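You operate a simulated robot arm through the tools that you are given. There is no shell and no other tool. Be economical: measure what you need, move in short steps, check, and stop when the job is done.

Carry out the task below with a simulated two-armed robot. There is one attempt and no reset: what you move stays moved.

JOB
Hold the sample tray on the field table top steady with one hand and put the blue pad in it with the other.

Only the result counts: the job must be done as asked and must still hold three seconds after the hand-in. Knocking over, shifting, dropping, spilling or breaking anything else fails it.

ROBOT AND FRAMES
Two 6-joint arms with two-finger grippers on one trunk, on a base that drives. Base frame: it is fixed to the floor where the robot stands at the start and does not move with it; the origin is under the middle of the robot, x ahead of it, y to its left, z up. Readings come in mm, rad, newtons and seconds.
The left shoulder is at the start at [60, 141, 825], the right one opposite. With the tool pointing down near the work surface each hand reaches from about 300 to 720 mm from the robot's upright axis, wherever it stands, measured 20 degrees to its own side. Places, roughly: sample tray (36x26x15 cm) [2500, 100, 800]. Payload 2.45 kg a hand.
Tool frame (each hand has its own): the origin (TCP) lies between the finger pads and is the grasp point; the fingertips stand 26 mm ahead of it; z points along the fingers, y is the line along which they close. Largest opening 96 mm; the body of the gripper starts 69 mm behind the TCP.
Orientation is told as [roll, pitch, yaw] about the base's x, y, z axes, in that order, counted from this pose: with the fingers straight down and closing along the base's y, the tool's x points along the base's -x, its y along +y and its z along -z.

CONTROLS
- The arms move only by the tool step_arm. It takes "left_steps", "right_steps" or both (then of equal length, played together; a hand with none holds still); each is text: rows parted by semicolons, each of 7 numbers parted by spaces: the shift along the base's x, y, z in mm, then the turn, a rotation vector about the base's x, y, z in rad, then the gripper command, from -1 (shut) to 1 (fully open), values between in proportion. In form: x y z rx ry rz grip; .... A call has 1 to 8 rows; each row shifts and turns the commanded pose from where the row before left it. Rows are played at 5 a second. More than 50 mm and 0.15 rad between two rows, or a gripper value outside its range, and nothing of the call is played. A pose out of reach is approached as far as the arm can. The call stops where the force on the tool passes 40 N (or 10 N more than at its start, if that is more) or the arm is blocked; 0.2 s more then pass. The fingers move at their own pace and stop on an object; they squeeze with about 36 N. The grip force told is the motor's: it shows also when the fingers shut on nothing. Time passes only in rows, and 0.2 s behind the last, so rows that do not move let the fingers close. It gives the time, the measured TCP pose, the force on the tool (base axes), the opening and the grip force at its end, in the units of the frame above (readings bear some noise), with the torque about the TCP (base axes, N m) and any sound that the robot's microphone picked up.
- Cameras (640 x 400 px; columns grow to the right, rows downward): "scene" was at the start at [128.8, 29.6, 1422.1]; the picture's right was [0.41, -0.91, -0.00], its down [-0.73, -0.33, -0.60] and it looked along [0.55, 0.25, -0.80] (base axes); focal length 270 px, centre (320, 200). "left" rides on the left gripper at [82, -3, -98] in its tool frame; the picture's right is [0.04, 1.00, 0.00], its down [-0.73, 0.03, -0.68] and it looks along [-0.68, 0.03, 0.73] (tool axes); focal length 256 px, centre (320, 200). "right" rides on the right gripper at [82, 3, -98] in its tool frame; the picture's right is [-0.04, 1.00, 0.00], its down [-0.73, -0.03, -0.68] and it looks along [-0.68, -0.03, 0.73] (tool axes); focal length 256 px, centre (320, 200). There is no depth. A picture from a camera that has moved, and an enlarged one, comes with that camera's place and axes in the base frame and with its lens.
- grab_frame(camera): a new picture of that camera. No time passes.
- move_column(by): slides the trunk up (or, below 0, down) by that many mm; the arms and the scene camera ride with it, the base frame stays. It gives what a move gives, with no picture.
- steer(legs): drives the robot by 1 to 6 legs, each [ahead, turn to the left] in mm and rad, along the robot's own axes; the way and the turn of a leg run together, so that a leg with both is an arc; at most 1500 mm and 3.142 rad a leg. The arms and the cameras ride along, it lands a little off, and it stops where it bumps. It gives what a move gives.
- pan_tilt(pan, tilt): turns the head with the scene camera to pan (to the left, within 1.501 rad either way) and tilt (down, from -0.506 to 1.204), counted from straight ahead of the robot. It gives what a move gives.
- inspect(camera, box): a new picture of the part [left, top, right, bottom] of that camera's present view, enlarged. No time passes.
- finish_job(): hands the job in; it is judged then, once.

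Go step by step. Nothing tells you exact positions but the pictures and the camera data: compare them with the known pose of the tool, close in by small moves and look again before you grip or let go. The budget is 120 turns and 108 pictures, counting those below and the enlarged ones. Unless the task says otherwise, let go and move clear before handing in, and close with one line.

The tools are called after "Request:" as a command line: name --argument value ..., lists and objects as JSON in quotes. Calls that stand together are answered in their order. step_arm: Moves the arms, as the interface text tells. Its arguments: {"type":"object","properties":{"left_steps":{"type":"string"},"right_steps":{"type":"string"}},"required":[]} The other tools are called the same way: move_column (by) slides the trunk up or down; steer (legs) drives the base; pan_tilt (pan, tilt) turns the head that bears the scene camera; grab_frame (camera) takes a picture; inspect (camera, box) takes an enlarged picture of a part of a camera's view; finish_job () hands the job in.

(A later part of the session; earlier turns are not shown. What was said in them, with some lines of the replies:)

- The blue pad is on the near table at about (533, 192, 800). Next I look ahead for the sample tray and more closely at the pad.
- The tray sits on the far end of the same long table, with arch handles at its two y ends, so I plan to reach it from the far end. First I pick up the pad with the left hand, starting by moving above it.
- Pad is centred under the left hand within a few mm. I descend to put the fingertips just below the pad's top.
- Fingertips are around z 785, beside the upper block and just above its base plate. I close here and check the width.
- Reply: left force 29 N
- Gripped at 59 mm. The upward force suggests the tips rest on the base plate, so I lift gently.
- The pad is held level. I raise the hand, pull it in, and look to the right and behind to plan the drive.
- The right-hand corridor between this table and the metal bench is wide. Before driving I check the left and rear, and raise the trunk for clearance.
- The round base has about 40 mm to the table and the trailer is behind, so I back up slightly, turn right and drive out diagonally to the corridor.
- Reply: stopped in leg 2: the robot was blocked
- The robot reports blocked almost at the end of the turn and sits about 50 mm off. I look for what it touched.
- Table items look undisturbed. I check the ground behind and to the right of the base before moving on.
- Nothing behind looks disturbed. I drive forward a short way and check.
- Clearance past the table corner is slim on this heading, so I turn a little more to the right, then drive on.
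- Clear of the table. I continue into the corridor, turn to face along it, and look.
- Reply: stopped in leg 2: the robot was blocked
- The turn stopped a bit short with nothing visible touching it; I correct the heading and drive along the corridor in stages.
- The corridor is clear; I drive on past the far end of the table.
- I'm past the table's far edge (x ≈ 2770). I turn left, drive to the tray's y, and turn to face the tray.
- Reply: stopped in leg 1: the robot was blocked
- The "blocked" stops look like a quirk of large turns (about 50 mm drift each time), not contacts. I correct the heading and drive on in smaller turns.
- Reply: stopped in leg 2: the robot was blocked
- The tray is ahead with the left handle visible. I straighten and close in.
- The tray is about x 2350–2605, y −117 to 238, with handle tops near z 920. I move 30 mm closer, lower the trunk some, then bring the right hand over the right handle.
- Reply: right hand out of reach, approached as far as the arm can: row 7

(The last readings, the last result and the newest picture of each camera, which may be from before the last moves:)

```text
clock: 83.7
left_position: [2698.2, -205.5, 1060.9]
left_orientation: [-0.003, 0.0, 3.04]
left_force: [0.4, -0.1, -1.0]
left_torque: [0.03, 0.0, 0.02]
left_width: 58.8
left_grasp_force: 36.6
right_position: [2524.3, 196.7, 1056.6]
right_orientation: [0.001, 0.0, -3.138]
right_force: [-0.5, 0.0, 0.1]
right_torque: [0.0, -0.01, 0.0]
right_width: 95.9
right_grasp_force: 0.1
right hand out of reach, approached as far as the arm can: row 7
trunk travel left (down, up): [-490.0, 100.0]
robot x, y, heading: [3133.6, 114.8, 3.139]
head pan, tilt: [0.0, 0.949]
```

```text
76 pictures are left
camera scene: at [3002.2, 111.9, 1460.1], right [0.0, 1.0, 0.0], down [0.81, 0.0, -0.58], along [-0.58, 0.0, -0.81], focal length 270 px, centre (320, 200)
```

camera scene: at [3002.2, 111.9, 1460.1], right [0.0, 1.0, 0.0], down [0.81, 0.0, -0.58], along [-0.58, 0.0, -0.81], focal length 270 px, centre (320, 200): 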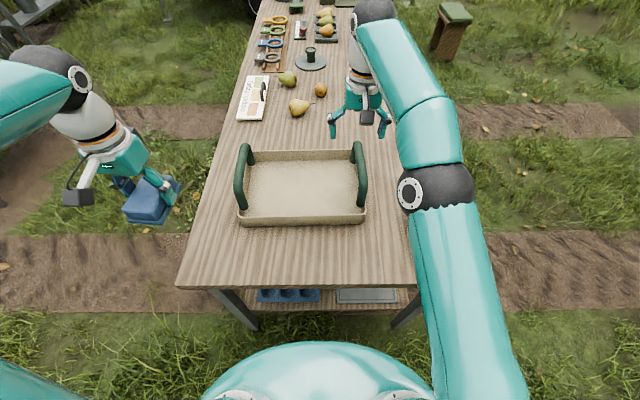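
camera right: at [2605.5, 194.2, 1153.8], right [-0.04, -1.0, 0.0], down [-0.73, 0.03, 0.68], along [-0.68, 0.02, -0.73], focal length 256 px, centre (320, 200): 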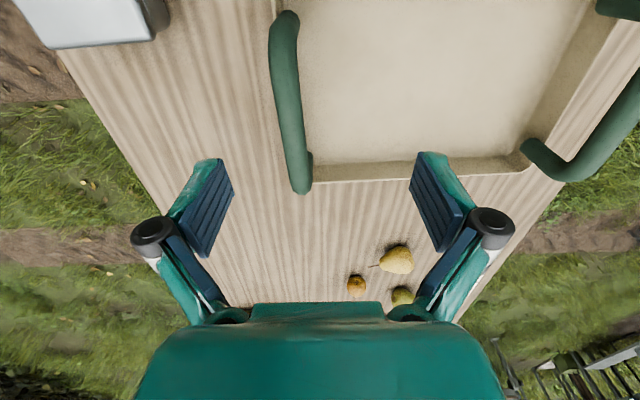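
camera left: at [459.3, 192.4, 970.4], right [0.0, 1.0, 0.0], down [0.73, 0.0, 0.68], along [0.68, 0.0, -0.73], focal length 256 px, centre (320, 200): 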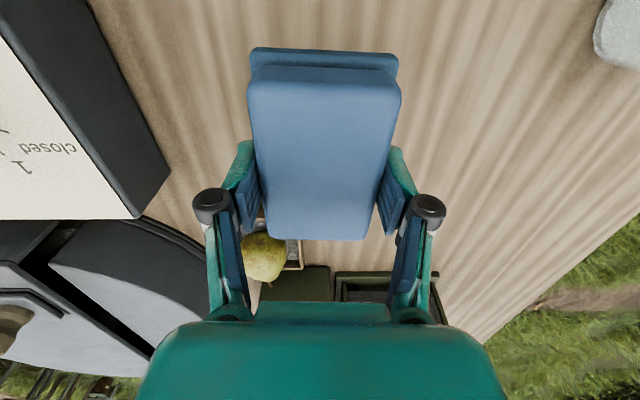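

The right handle runs along x ≈ 2431–2560 at y ≈ 223. I align the right hand over it and descend to just above it.

Request:
step_arm --right_steps "0 13 -25 0 0 0 1; 0 13 -30 0 0 0 1; -10 0 -25 0 0 0 1; 0 0 0 0 0 0 1"

Request:
grab_frame --camera "right"

Request:
inspect --camera "scene" --box '[280, 80, 440, 180]'

```text
clock: 84.7
left_position: [2698.5, -205.3, 1062.2]
left_orientation: [-0.002, 0.002, 3.039]
left_force: [-0.4, -0.4, -0.4]
left_torque: [-0.02, 0.06, 0.02]
left_width: 59.3
left_grasp_force: 35.5
right_position: [2515.6, 223.0, 976.6]
right_orientation: [0.002, -0.001, -3.139]
right_force: [-0.1, -0.5, -0.3]
right_torque: [-0.02, -0.01, 0.02]
right_width: 96.1
right_grasp_force: 0.1
trunk travel left (down, up): [-490.0, 100.0]
robot x, y, heading: [3137.4, 110.0, 3.133]
head pan, tilt: [0.0, 0.949]
```

```text
75 pictures are left
camera right: at [2595.7, 220.8, 1074.4], right [-0.04, -1.0, 0.0], down [-0.73, 0.03, 0.68], along [-0.68, 0.02, -0.73], focal length 256 px, centre (320, 200)
```

right: 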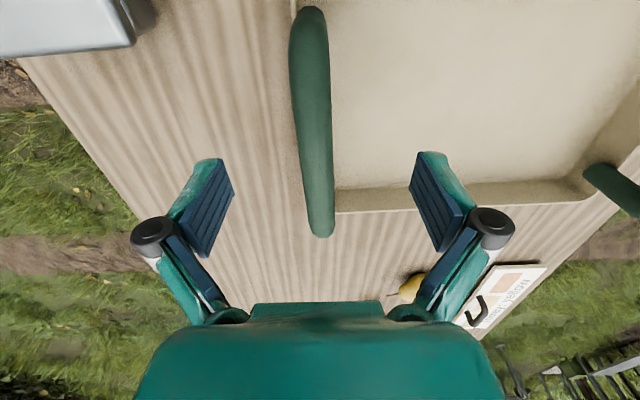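

```text
4.00 times, centred on (360, 130) of scene
camera zoom: at [3002.7, 112.7, 1460.1], right [0.0, 1.0, 0.0], down [0.81, 0.0, -0.58], along [-0.58, 0.0, -0.81], focal length 1080 px, centre (160, 480)
```

zoom: 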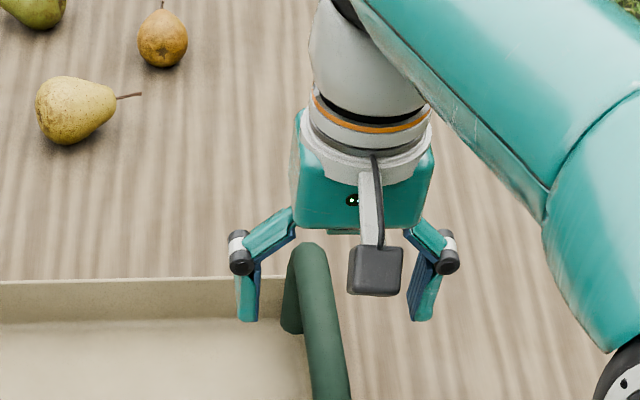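

Handle centre is at y ≈ 226; I shift 3 mm and descend so the handle top lies between the pads.

Request:
step_arm --right_steps "-5 3 -20 0 0 0 1; 0 0 -20 0 0 0 1; 0 0 -20 0 0 0 1; 0 0 -10 0 0 0 1; 0 0 0 0 0 0 1"

Request:
grab_frame --camera "right"

Request:
inspect --camera "scene" --box '[280, 100, 440, 200]'

```text
clock: 85.9
left_position: [2697.7, -204.9, 1061.3]
left_orientation: [-0.002, 0.004, 3.04]
left_force: [-0.6, -0.5, 0.5]
left_torque: [0.02, 0.0, 0.01]
left_width: 59.1
left_grasp_force: 36.1
right_position: [2509.4, 225.9, 907.3]
right_orientation: [0.001, 0.0, -3.138]
right_force: [-0.7, -0.3, -0.3]
right_torque: [0.0, -0.01, 0.02]
right_width: 95.9
right_grasp_force: 0.0
trunk travel left (down, up): [-490.0, 100.0]
robot x, y, heading: [3131.8, 113.2, 3.141]
head pan, tilt: [0.0, 0.949]
```

```text
73 pictures are left
camera right: at [2590.5, 223.4, 1003.7], right [-0.04, -1.0, 0.0], down [-0.73, 0.03, 0.68], along [-0.68, 0.02, -0.73], focal length 256 px, centre (320, 200)
```

right: 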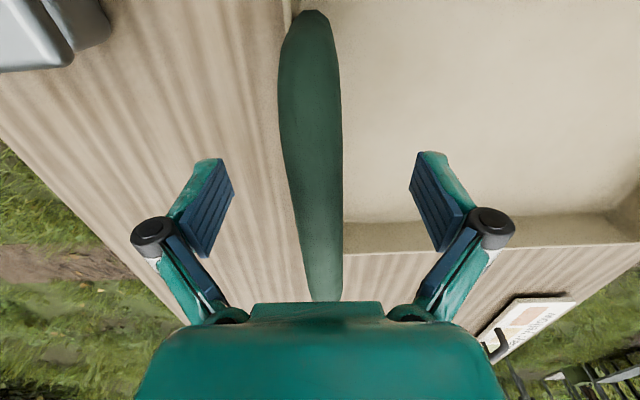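

```text
4.00 times, centred on (360, 150) of scene
camera zoom: at [3002.1, 112.6, 1460.1], right [0.0, 1.0, 0.0], down [0.81, 0.0, -0.58], along [-0.58, 0.0, -0.81], focal length 1080 px, centre (160, 400)
```

zoom: 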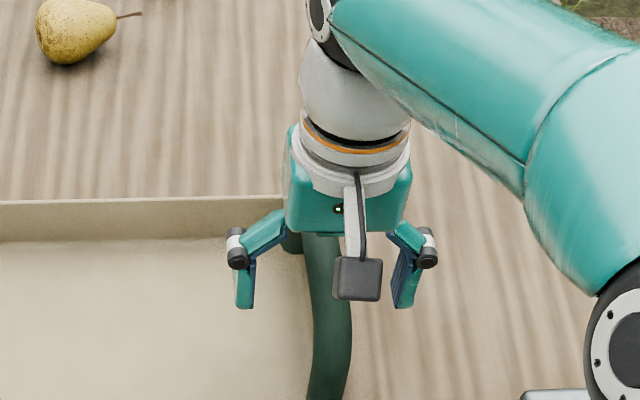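

The handle sits between the pads, about 2 mm off centre. I nudge and close.

Request:
step_arm --right_steps "0 2 0 0 0 0 1; 0 0 0 0 0 0 0.3; 0 0 0 0 0 0 -0.2; 0 0 0 0 0 0 -0.4; 0 0 0 0 0 0 -0.6; 0 0 0 0 0 0 -1; 0 0 0 0 0 0 -1"

Request:
grab_frame --camera "right"

Request:
grab_frame --camera "scene"

```text
clock: 87.5
left_position: [2697.5, -205.1, 1061.5]
left_orientation: [-0.001, 0.004, 3.04]
left_force: [-0.2, 0.0, -0.6]
left_torque: [-0.01, 0.02, -0.01]
left_width: 58.9
left_grasp_force: 36.1
right_position: [2509.5, 227.2, 907.1]
right_orientation: [0.0, 0.0, -3.139]
right_force: [0.7, -0.4, -0.6]
right_torque: [-0.03, 0.09, 0.64]
right_width: 24.4
right_grasp_force: 35.9
trunk travel left (down, up): [-490.0, 100.0]
robot x, y, heading: [3133.2, 109.0, 3.135]
head pan, tilt: [0.0, 0.949]
```

```text
71 pictures are left
camera right: at [2590.9, 225.4, 1004.2], right [-0.04, -1.0, 0.0], down [-0.73, 0.03, 0.68], along [-0.68, 0.02, -0.73], focal length 256 px, centre (320, 200)
```

right: 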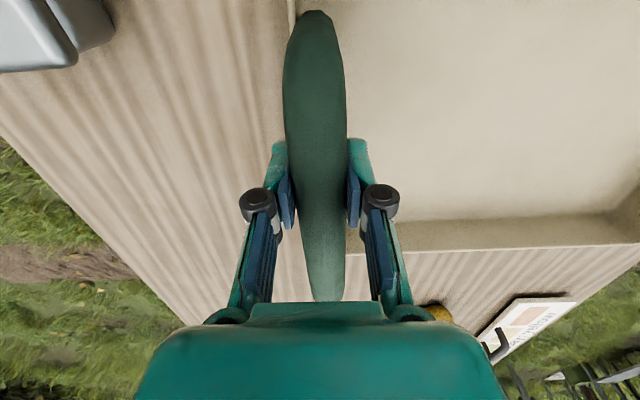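

```text
70 pictures are left
camera scene: at [3002.3, 112.6, 1460.1], right [0.0, 1.0, 0.0], down [0.81, 0.0, -0.58], along [-0.58, 0.0, -0.81], focal length 270 px, centre (320, 200)
```

scene: 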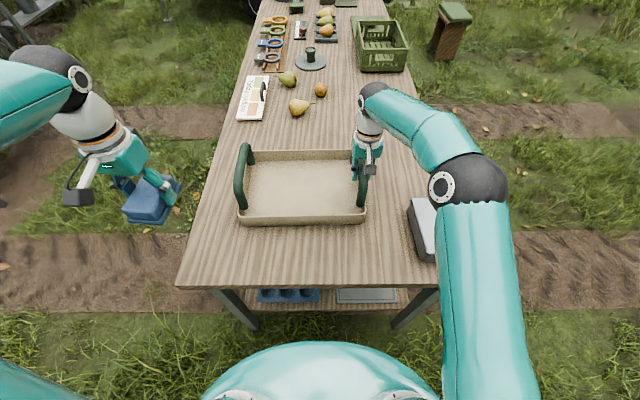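

The handle is gripped (24 mm) and the tray hasn't moved. I keep holding it and bring the pad over the tray with the left hand.

Request:
step_arm --left_steps "-27 32 -7 0 0 0.014 -1; -27 32 -7 0 0 0.014 -1; -27 32 -7 0 0 0.014 -1; -27 32 -7 0 0 0.014 -1; -27 32 -7 0 0 0.014 -1; -27 32 -7 0 0 0.014 -1; -27 32 -7 0 0 0.014 -1; 0 0 0 0 0 0 -1" --right_steps "0 0 0 0 0 0 -1; 0 0 0 0 0 0 -1; 0 0 0 0 0 0 -1; 0 0 0 0 0 0 -1; 0 0 0 0 0 0 -1; 0 0 0 0 0 0 -1; 0 0 0 0 0 0 -1; 0 0 0 0 0 0 -1"

Request:
grab_frame --camera "left"

Request:
grab_frame --camera "scene"

```text
clock: 89.3
left_position: [2508.8, 19.8, 1011.5]
left_orientation: [-0.002, 0.003, 3.138]
left_force: [0.2, 0.0, -0.7]
left_torque: [0.0, -0.01, 0.0]
left_width: 59.1
left_grasp_force: 35.6
right_position: [2509.3, 228.8, 907.2]
right_orientation: [0.001, -0.001, -3.141]
right_force: [2.0, -0.6, 1.2]
right_torque: [0.16, 0.29, -0.02]
right_width: 23.7
right_grasp_force: 35.6
trunk travel left (down, up): [-490.0, 100.0]
robot x, y, heading: [3137.2, 113.6, 3.132]
head pan, tilt: [0.0, 0.949]
```

```text
69 pictures are left
camera left: at [2587.5, 21.9, 1111.5], right [0.04, -1.0, 0.0], down [-0.74, -0.03, 0.68], along [-0.68, -0.02, -0.74], focal length 256 px, centre (320, 200)
```

left: 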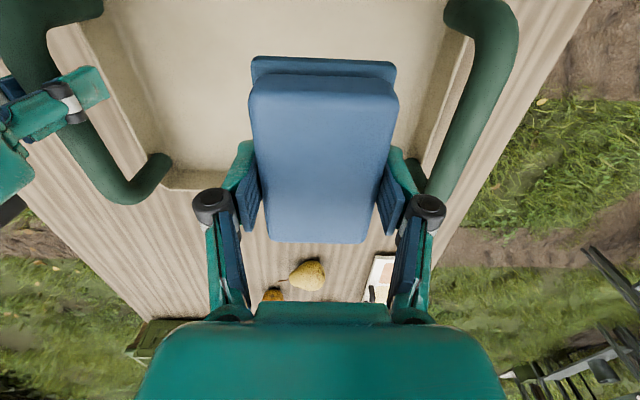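

```text
68 pictures are left
camera scene: at [3002.4, 112.8, 1460.1], right [0.0, 1.0, 0.0], down [0.81, 0.0, -0.58], along [-0.58, 0.0, -0.81], focal length 270 px, centre (320, 200)
```

scene: 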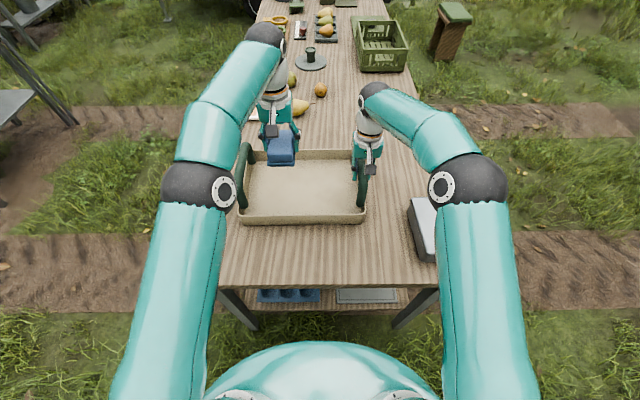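

I shift slightly toward the tray's middle and lower the pad to just above its floor.

Request:
step_arm --left_steps "-8 12 -25 0 0 0 -1; -8 12 -30 0 0 0 -1; 0 0 -35 0 0 0 -1; 0 0 -35 0 0 0 -1; 0 0 -30 0 0 0 -1; 0 0 -15 0 0 0 -1; 0 0 0 0 0 0 -1" --right_steps "0 0 0 0 0 0 -1; 0 0 0 0 0 0 -1; 0 0 0 0 0 0 -1; 0 0 0 0 0 0 -1; 0 0 0 0 0 0 -1; 0 0 0 0 0 0 -1; 0 0 0 0 0 0 -1"

Request:
grab_frame --camera "left"

Request:
inspect --camera "scene" --box '[220, 120, 400, 240]'

```text
clock: 90.9
left_position: [2492.5, 43.7, 842.3]
left_orientation: [0.0, 0.003, 3.137]
left_force: [-0.3, -0.5, -1.0]
left_torque: [-0.04, 0.02, -0.04]
left_width: 59.0
left_grasp_force: 35.8
right_position: [2510.0, 227.2, 907.5]
right_orientation: [0.001, 0.001, -3.138]
right_force: [0.5, 0.2, 1.3]
right_torque: [-0.04, -0.09, 0.44]
right_width: 24.4
right_grasp_force: 36.2
trunk travel left (down, up): [-490.0, 100.0]
robot x, y, heading: [3136.6, 112.3, 3.135]
head pan, tilt: [0.0, 0.949]
```

```text
67 pictures are left
camera left: at [2571.5, 46.0, 941.0], right [0.04, -1.0, 0.0], down [-0.74, -0.03, 0.68], along [-0.68, -0.02, -0.74], focal length 256 px, centre (320, 200)
```

left: 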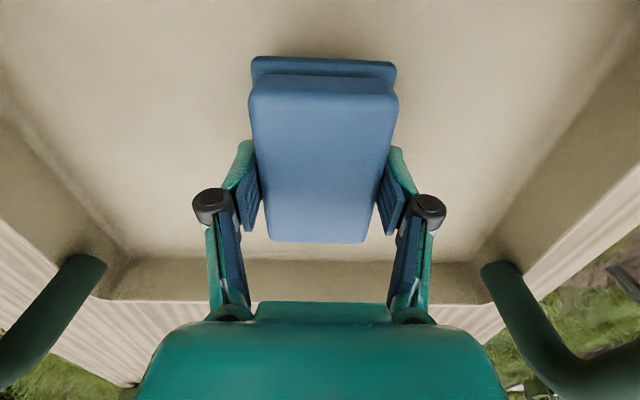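

```text
3.33 times, centred on (310, 180) of scene
camera zoom: at [3002.1, 112.7, 1460.1], right [0.0, 1.0, 0.0], down [0.81, 0.0, -0.58], along [-0.58, 0.0, -0.81], focal length 900 px, centre (353, 267)
```

zoom: 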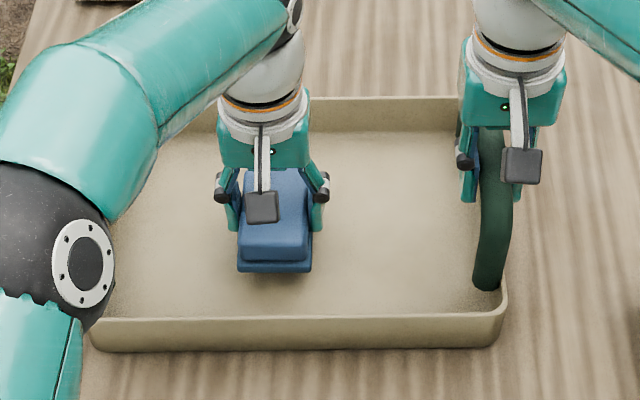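

The pad hovers well inside the tray. I lower it in small steps until contact.

Request:
step_arm --left_steps "0 0 -5 0 0 0 -1; 0 0 -5 0 0 0 -1; 0 0 -4 0 0 0 -1; 0 0 0 0 0 0 -1" --right_steps "0 0 0 0 0 0 -1; 0 0 0 0 0 0 -1; 0 0 0 0 0 0 -1; 0 0 0 0 0 0 -1"

Request:
inspect --camera "scene" --box '[250, 150, 346, 210]'

```text
clock: 91.9
left_position: [2491.4, 43.8, 829.4]
left_orientation: [-0.001, 0.004, 3.138]
left_force: [-0.3, -0.3, -1.3]
left_torque: [0.05, 0.01, 0.04]
left_width: 59.2
left_grasp_force: 35.9
right_position: [2511.2, 228.4, 906.4]
right_orientation: [0.003, -0.002, -3.139]
right_force: [1.2, 1.1, 0.5]
right_torque: [0.0, 0.05, 0.4]
right_width: 24.3
right_grasp_force: 36.1
trunk travel left (down, up): [-490.0, 100.0]
robot x, y, heading: [3135.1, 110.2, 3.138]
head pan, tilt: [0.0, 0.949]
```

```text
6.67 times, centred on (298, 180) of scene
camera zoom: at [3002.1, 112.7, 1460.1], right [0.0, 1.0, 0.0], down [0.81, 0.0, -0.58], along [-0.58, 0.0, -0.81], focal length 1801 px, centre (467, 333)
```

zoom: 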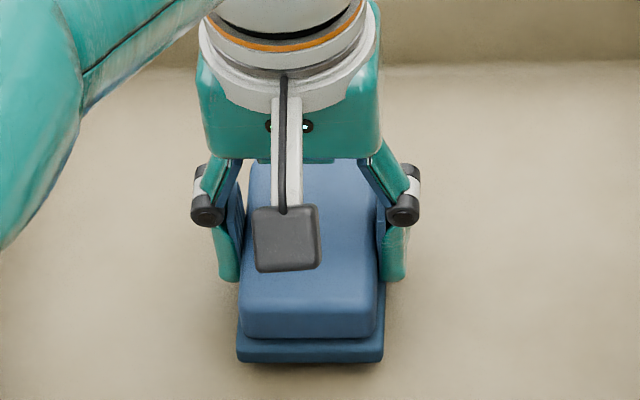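

Request:
step_arm --left_steps "0 0 -3 0 0 0 -1; 0 0 -3 0 0 0 -1; 0 0 0 0 0 0 -1" --right_steps "0 0 0 0 0 0 -1; 0 0 0 0 0 0 -1; 0 0 0 0 0 0 -1"

```text
clock: 92.7
left_position: [2491.9, 43.0, 823.1]
left_orientation: [-0.002, 0.003, 3.137]
left_force: [0.1, 0.3, -1.0]
left_torque: [0.03, 0.03, 0.02]
left_width: 59.2
left_grasp_force: 36.5
right_position: [2509.9, 227.7, 907.5]
right_orientation: [0.003, 0.0, -3.138]
right_force: [0.3, -0.4, 1.7]
right_torque: [0.0, 0.02, 0.41]
right_width: 23.9
right_grasp_force: 35.5
trunk travel left (down, up): [-490.0, 100.0]
robot x, y, heading: [3136.5, 112.0, 3.136]
head pan, tilt: [0.0, 0.949]
```

No contact force yet at z 823; I continue in small steps.

Request:
step_arm --left_steps "0 0 -2 0 0 0 -1; 0 0 -2 0 0 0 -1; 0 0 0 0 0 0 -1" --right_steps "0 0 0 0 0 0 -1; 0 0 0 0 0 0 -1; 0 0 0 0 0 0 -1"

```text
clock: 93.5
left_position: [2491.5, 43.7, 821.5]
left_orientation: [-0.001, -0.003, 3.138]
left_force: [2.5, 0.2, 12.6]
left_torque: [-0.18, 0.54, 0.0]
left_width: 58.9
left_grasp_force: 36.1
right_position: [2508.6, 227.7, 907.0]
right_orientation: [0.002, -0.003, -3.138]
right_force: [-4.1, -0.2, -0.3]
right_torque: [0.01, -0.07, 0.3]
right_width: 24.3
right_grasp_force: 36.1
trunk travel left (down, up): [-490.0, 100.0]
robot x, y, heading: [3136.3, 113.7, 3.133]
head pan, tilt: [0.0, 0.949]
```

The pad has touched the tray floor. I open the left hand gradually while the right keeps holding, then lift clear.

Request:
step_arm --left_steps "0 0 1 0 0 0 0.35; 0 0 0 0 0 0 0.6; 0 0 0 0 0 0 1; 0 0 0 0 0 0 1; 0 0 15 0 0 0 1; 0 0 25 0 0 0 1; 0 0 40 0 0 0 1; 0 0 40 0 0 0 1" --right_steps "0 0 0 0 0 0 -1; 0 0 0 0 0 0 -1; 0 0 0 0 0 0 -1; 0 0 0 0 0 0 -1; 0 0 0 0 0 0 -1; 0 0 0 0 0 0 -1; 0 0 0 0 0 0 -1; 0 0 0 0 0 0 -1"

Request:
grab_frame --camera "left"

Request:
grab_frame --camera "scene"

```text
clock: 95.3
left_position: [2492.1, 44.0, 939.9]
left_orientation: [-0.003, 0.0, 3.139]
left_force: [0.4, -0.3, 0.1]
left_torque: [0.01, 0.01, -0.06]
left_width: 96.0
left_grasp_force: 0.0
right_position: [2510.2, 228.2, 905.8]
right_orientation: [0.002, 0.0, -3.139]
right_force: [2.6, 0.5, -0.4]
right_torque: [-0.05, 0.12, 0.37]
right_width: 24.0
right_grasp_force: 36.0
trunk travel left (down, up): [-490.0, 100.0]
robot x, y, heading: [3133.5, 116.1, 3.142]
head pan, tilt: [0.0, 0.949]
```

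```text
64 pictures are left
camera left: at [2571.3, 45.7, 1039.1], right [0.04, -1.0, 0.0], down [-0.74, -0.03, 0.68], along [-0.68, -0.02, -0.74], focal length 256 px, centre (320, 200)
```

left: 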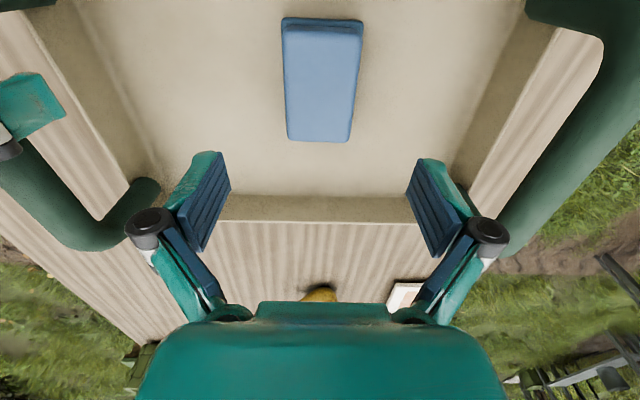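

```text
63 pictures are left
camera scene: at [3002.3, 112.8, 1460.1], right [0.0, 1.0, 0.0], down [0.81, 0.0, -0.58], along [-0.58, 0.0, -0.81], focal length 270 px, centre (320, 200)
```

scene: 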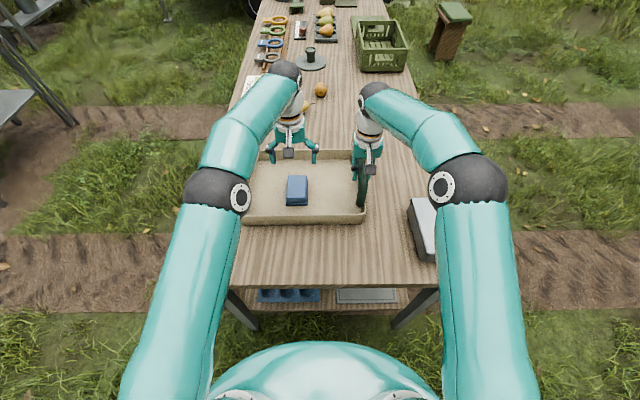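

The pad lies flat in the tray. I raise the left hand clear, then open the right hand and lift it straight up.

Request:
step_arm --left_steps "0 0 40 0 0 0 1; 10 0 40 0 0 0 1; 40 0 10 0 0 0 1; 40 0 0 0 0 0 1; 40 0 0 0 0 0 1; 40 0 0 0 0 0 1; 0 0 0 0 0 0 1" --right_steps "0 0 0 0 0 0 -1; 0 0 0 0 0 0 -1; 0 0 0 0 0 0 -1; 0 0 0 0 0 0 -1; 0 0 0 0 0 0 -1; 0 0 0 0 0 0 -1; 0 0 0 0 0 0 -1"

Request:
step_arm --right_steps "0 0 0 0 0 0 -0.3; 0 0 0 0 0 0 0.2; 0 0 0 0 0 0 0.6; 0 0 0 0 0 0 0.6; 0 0 20 0 0 0 0.6; 0 0 30 0 0 0 0.6; 0 0 40 0 0 0 0.6; 10 0 40 0 0 0 0.6"

Request:
step_arm --right_steps "40 0 10 0 0 0 0.6; 40 0 0 0 0 0 0.6; 40 0 0 0 0 0 0.6; 40 0 0 0 0 0 0.6"

Request:
grab_frame --camera "scene"

Request:
grab_frame --camera "left"

```text
clock: 96.9
left_position: [2666.4, 42.9, 1028.6]
left_orientation: [-0.001, 0.001, 3.138]
left_force: [0.4, 0.1, -0.2]
left_torque: [-0.01, 0.0, 0.01]
left_width: 95.9
left_grasp_force: 0.1
left hand out of reach, approached as far as the arm can: row 1
right_position: [2508.5, 227.4, 907.6]
right_orientation: [0.003, 0.0, -3.138]
right_force: [0.4, 1.4, -0.7]
right_torque: [-0.04, -0.1, 0.29]
right_width: 24.0
right_grasp_force: 36.2
trunk travel left (down, up): [-490.0, 100.0]
robot x, y, heading: [3137.0, 108.4, 3.139]
head pan, tilt: [0.0, 0.949]
```

```text
clock: 98.7
left_position: [2667.3, 42.8, 1028.0]
left_orientation: [-0.003, 0.0, 3.138]
left_force: [0.2, -0.2, -0.3]
left_torque: [0.0, 0.0, -0.01]
left_width: 96.0
left_grasp_force: 0.1
right_position: [2522.3, 227.1, 1037.6]
right_orientation: [0.004, -0.003, -3.138]
right_force: [0.0, 0.6, -0.2]
right_torque: [0.03, 0.03, -0.02]
right_width: 76.9
right_grasp_force: 0.0
trunk travel left (down, up): [-490.0, 100.0]
robot x, y, heading: [3137.2, 111.6, 3.135]
head pan, tilt: [0.0, 0.949]
```

```text
clock: 99.7
left_position: [2666.4, 41.2, 1029.8]
left_orientation: [-0.002, 0.002, 3.138]
left_force: [0.1, -0.6, 0.2]
left_torque: [-0.03, -0.02, 0.0]
left_width: 96.1
left_grasp_force: 0.0
right_position: [2682.6, 229.0, 1048.3]
right_orientation: [0.004, -0.004, -3.139]
right_force: [0.0, 0.1, -0.5]
right_torque: [0.0, 0.02, -0.01]
right_width: 76.6
right_grasp_force: 0.1
trunk travel left (down, up): [-490.0, 100.0]
robot x, y, heading: [3134.9, 114.5, 3.141]
head pan, tilt: [0.0, 0.949]
```

```text
62 pictures are left
camera scene: at [3003.3, 112.9, 1460.2], right [0.0, 1.0, 0.0], down [0.81, 0.0, -0.58], along [-0.58, 0.0, -0.81], focal length 270 px, centre (320, 200)
```

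scene: 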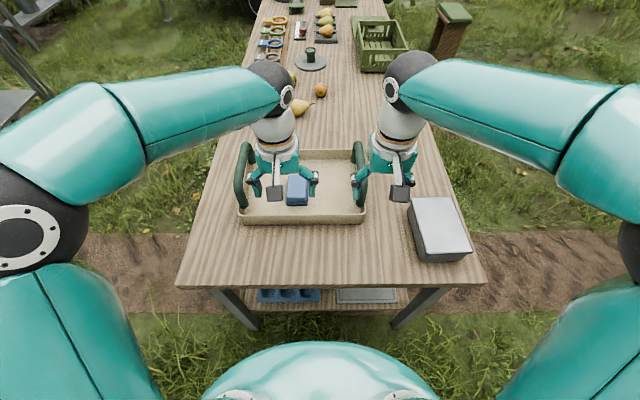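

```text
61 pictures are left
camera left: at [2746.6, 44.8, 1128.1], right [0.04, -1.0, 0.0], down [-0.73, -0.03, 0.68], along [-0.68, -0.02, -0.74], focal length 256 px, centre (320, 200)
```

left: 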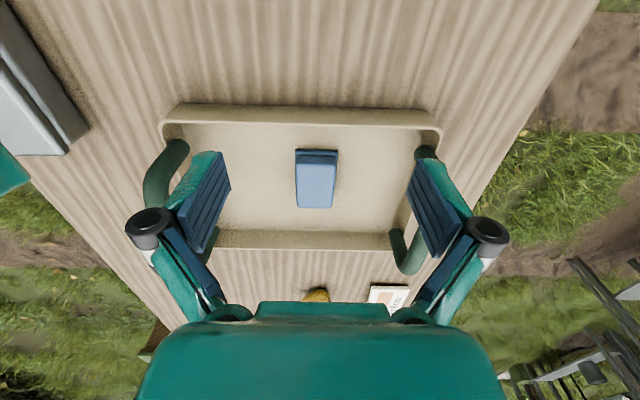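

The pad rests flat inside the tray, the tray hasn't moved, and both hands are clear. I hand in now.

Request:
finish_job

```text
The job is handed in.
```

The blue pad is lying flat in the sample tray: the right hand held the tray by its handle while the left set the pad down, then both let go and moved clear. Four of the turns on the drive ended in a "robot was blocked" report; I saw nothing touched or disturbed, but I can't rule out a light contact.
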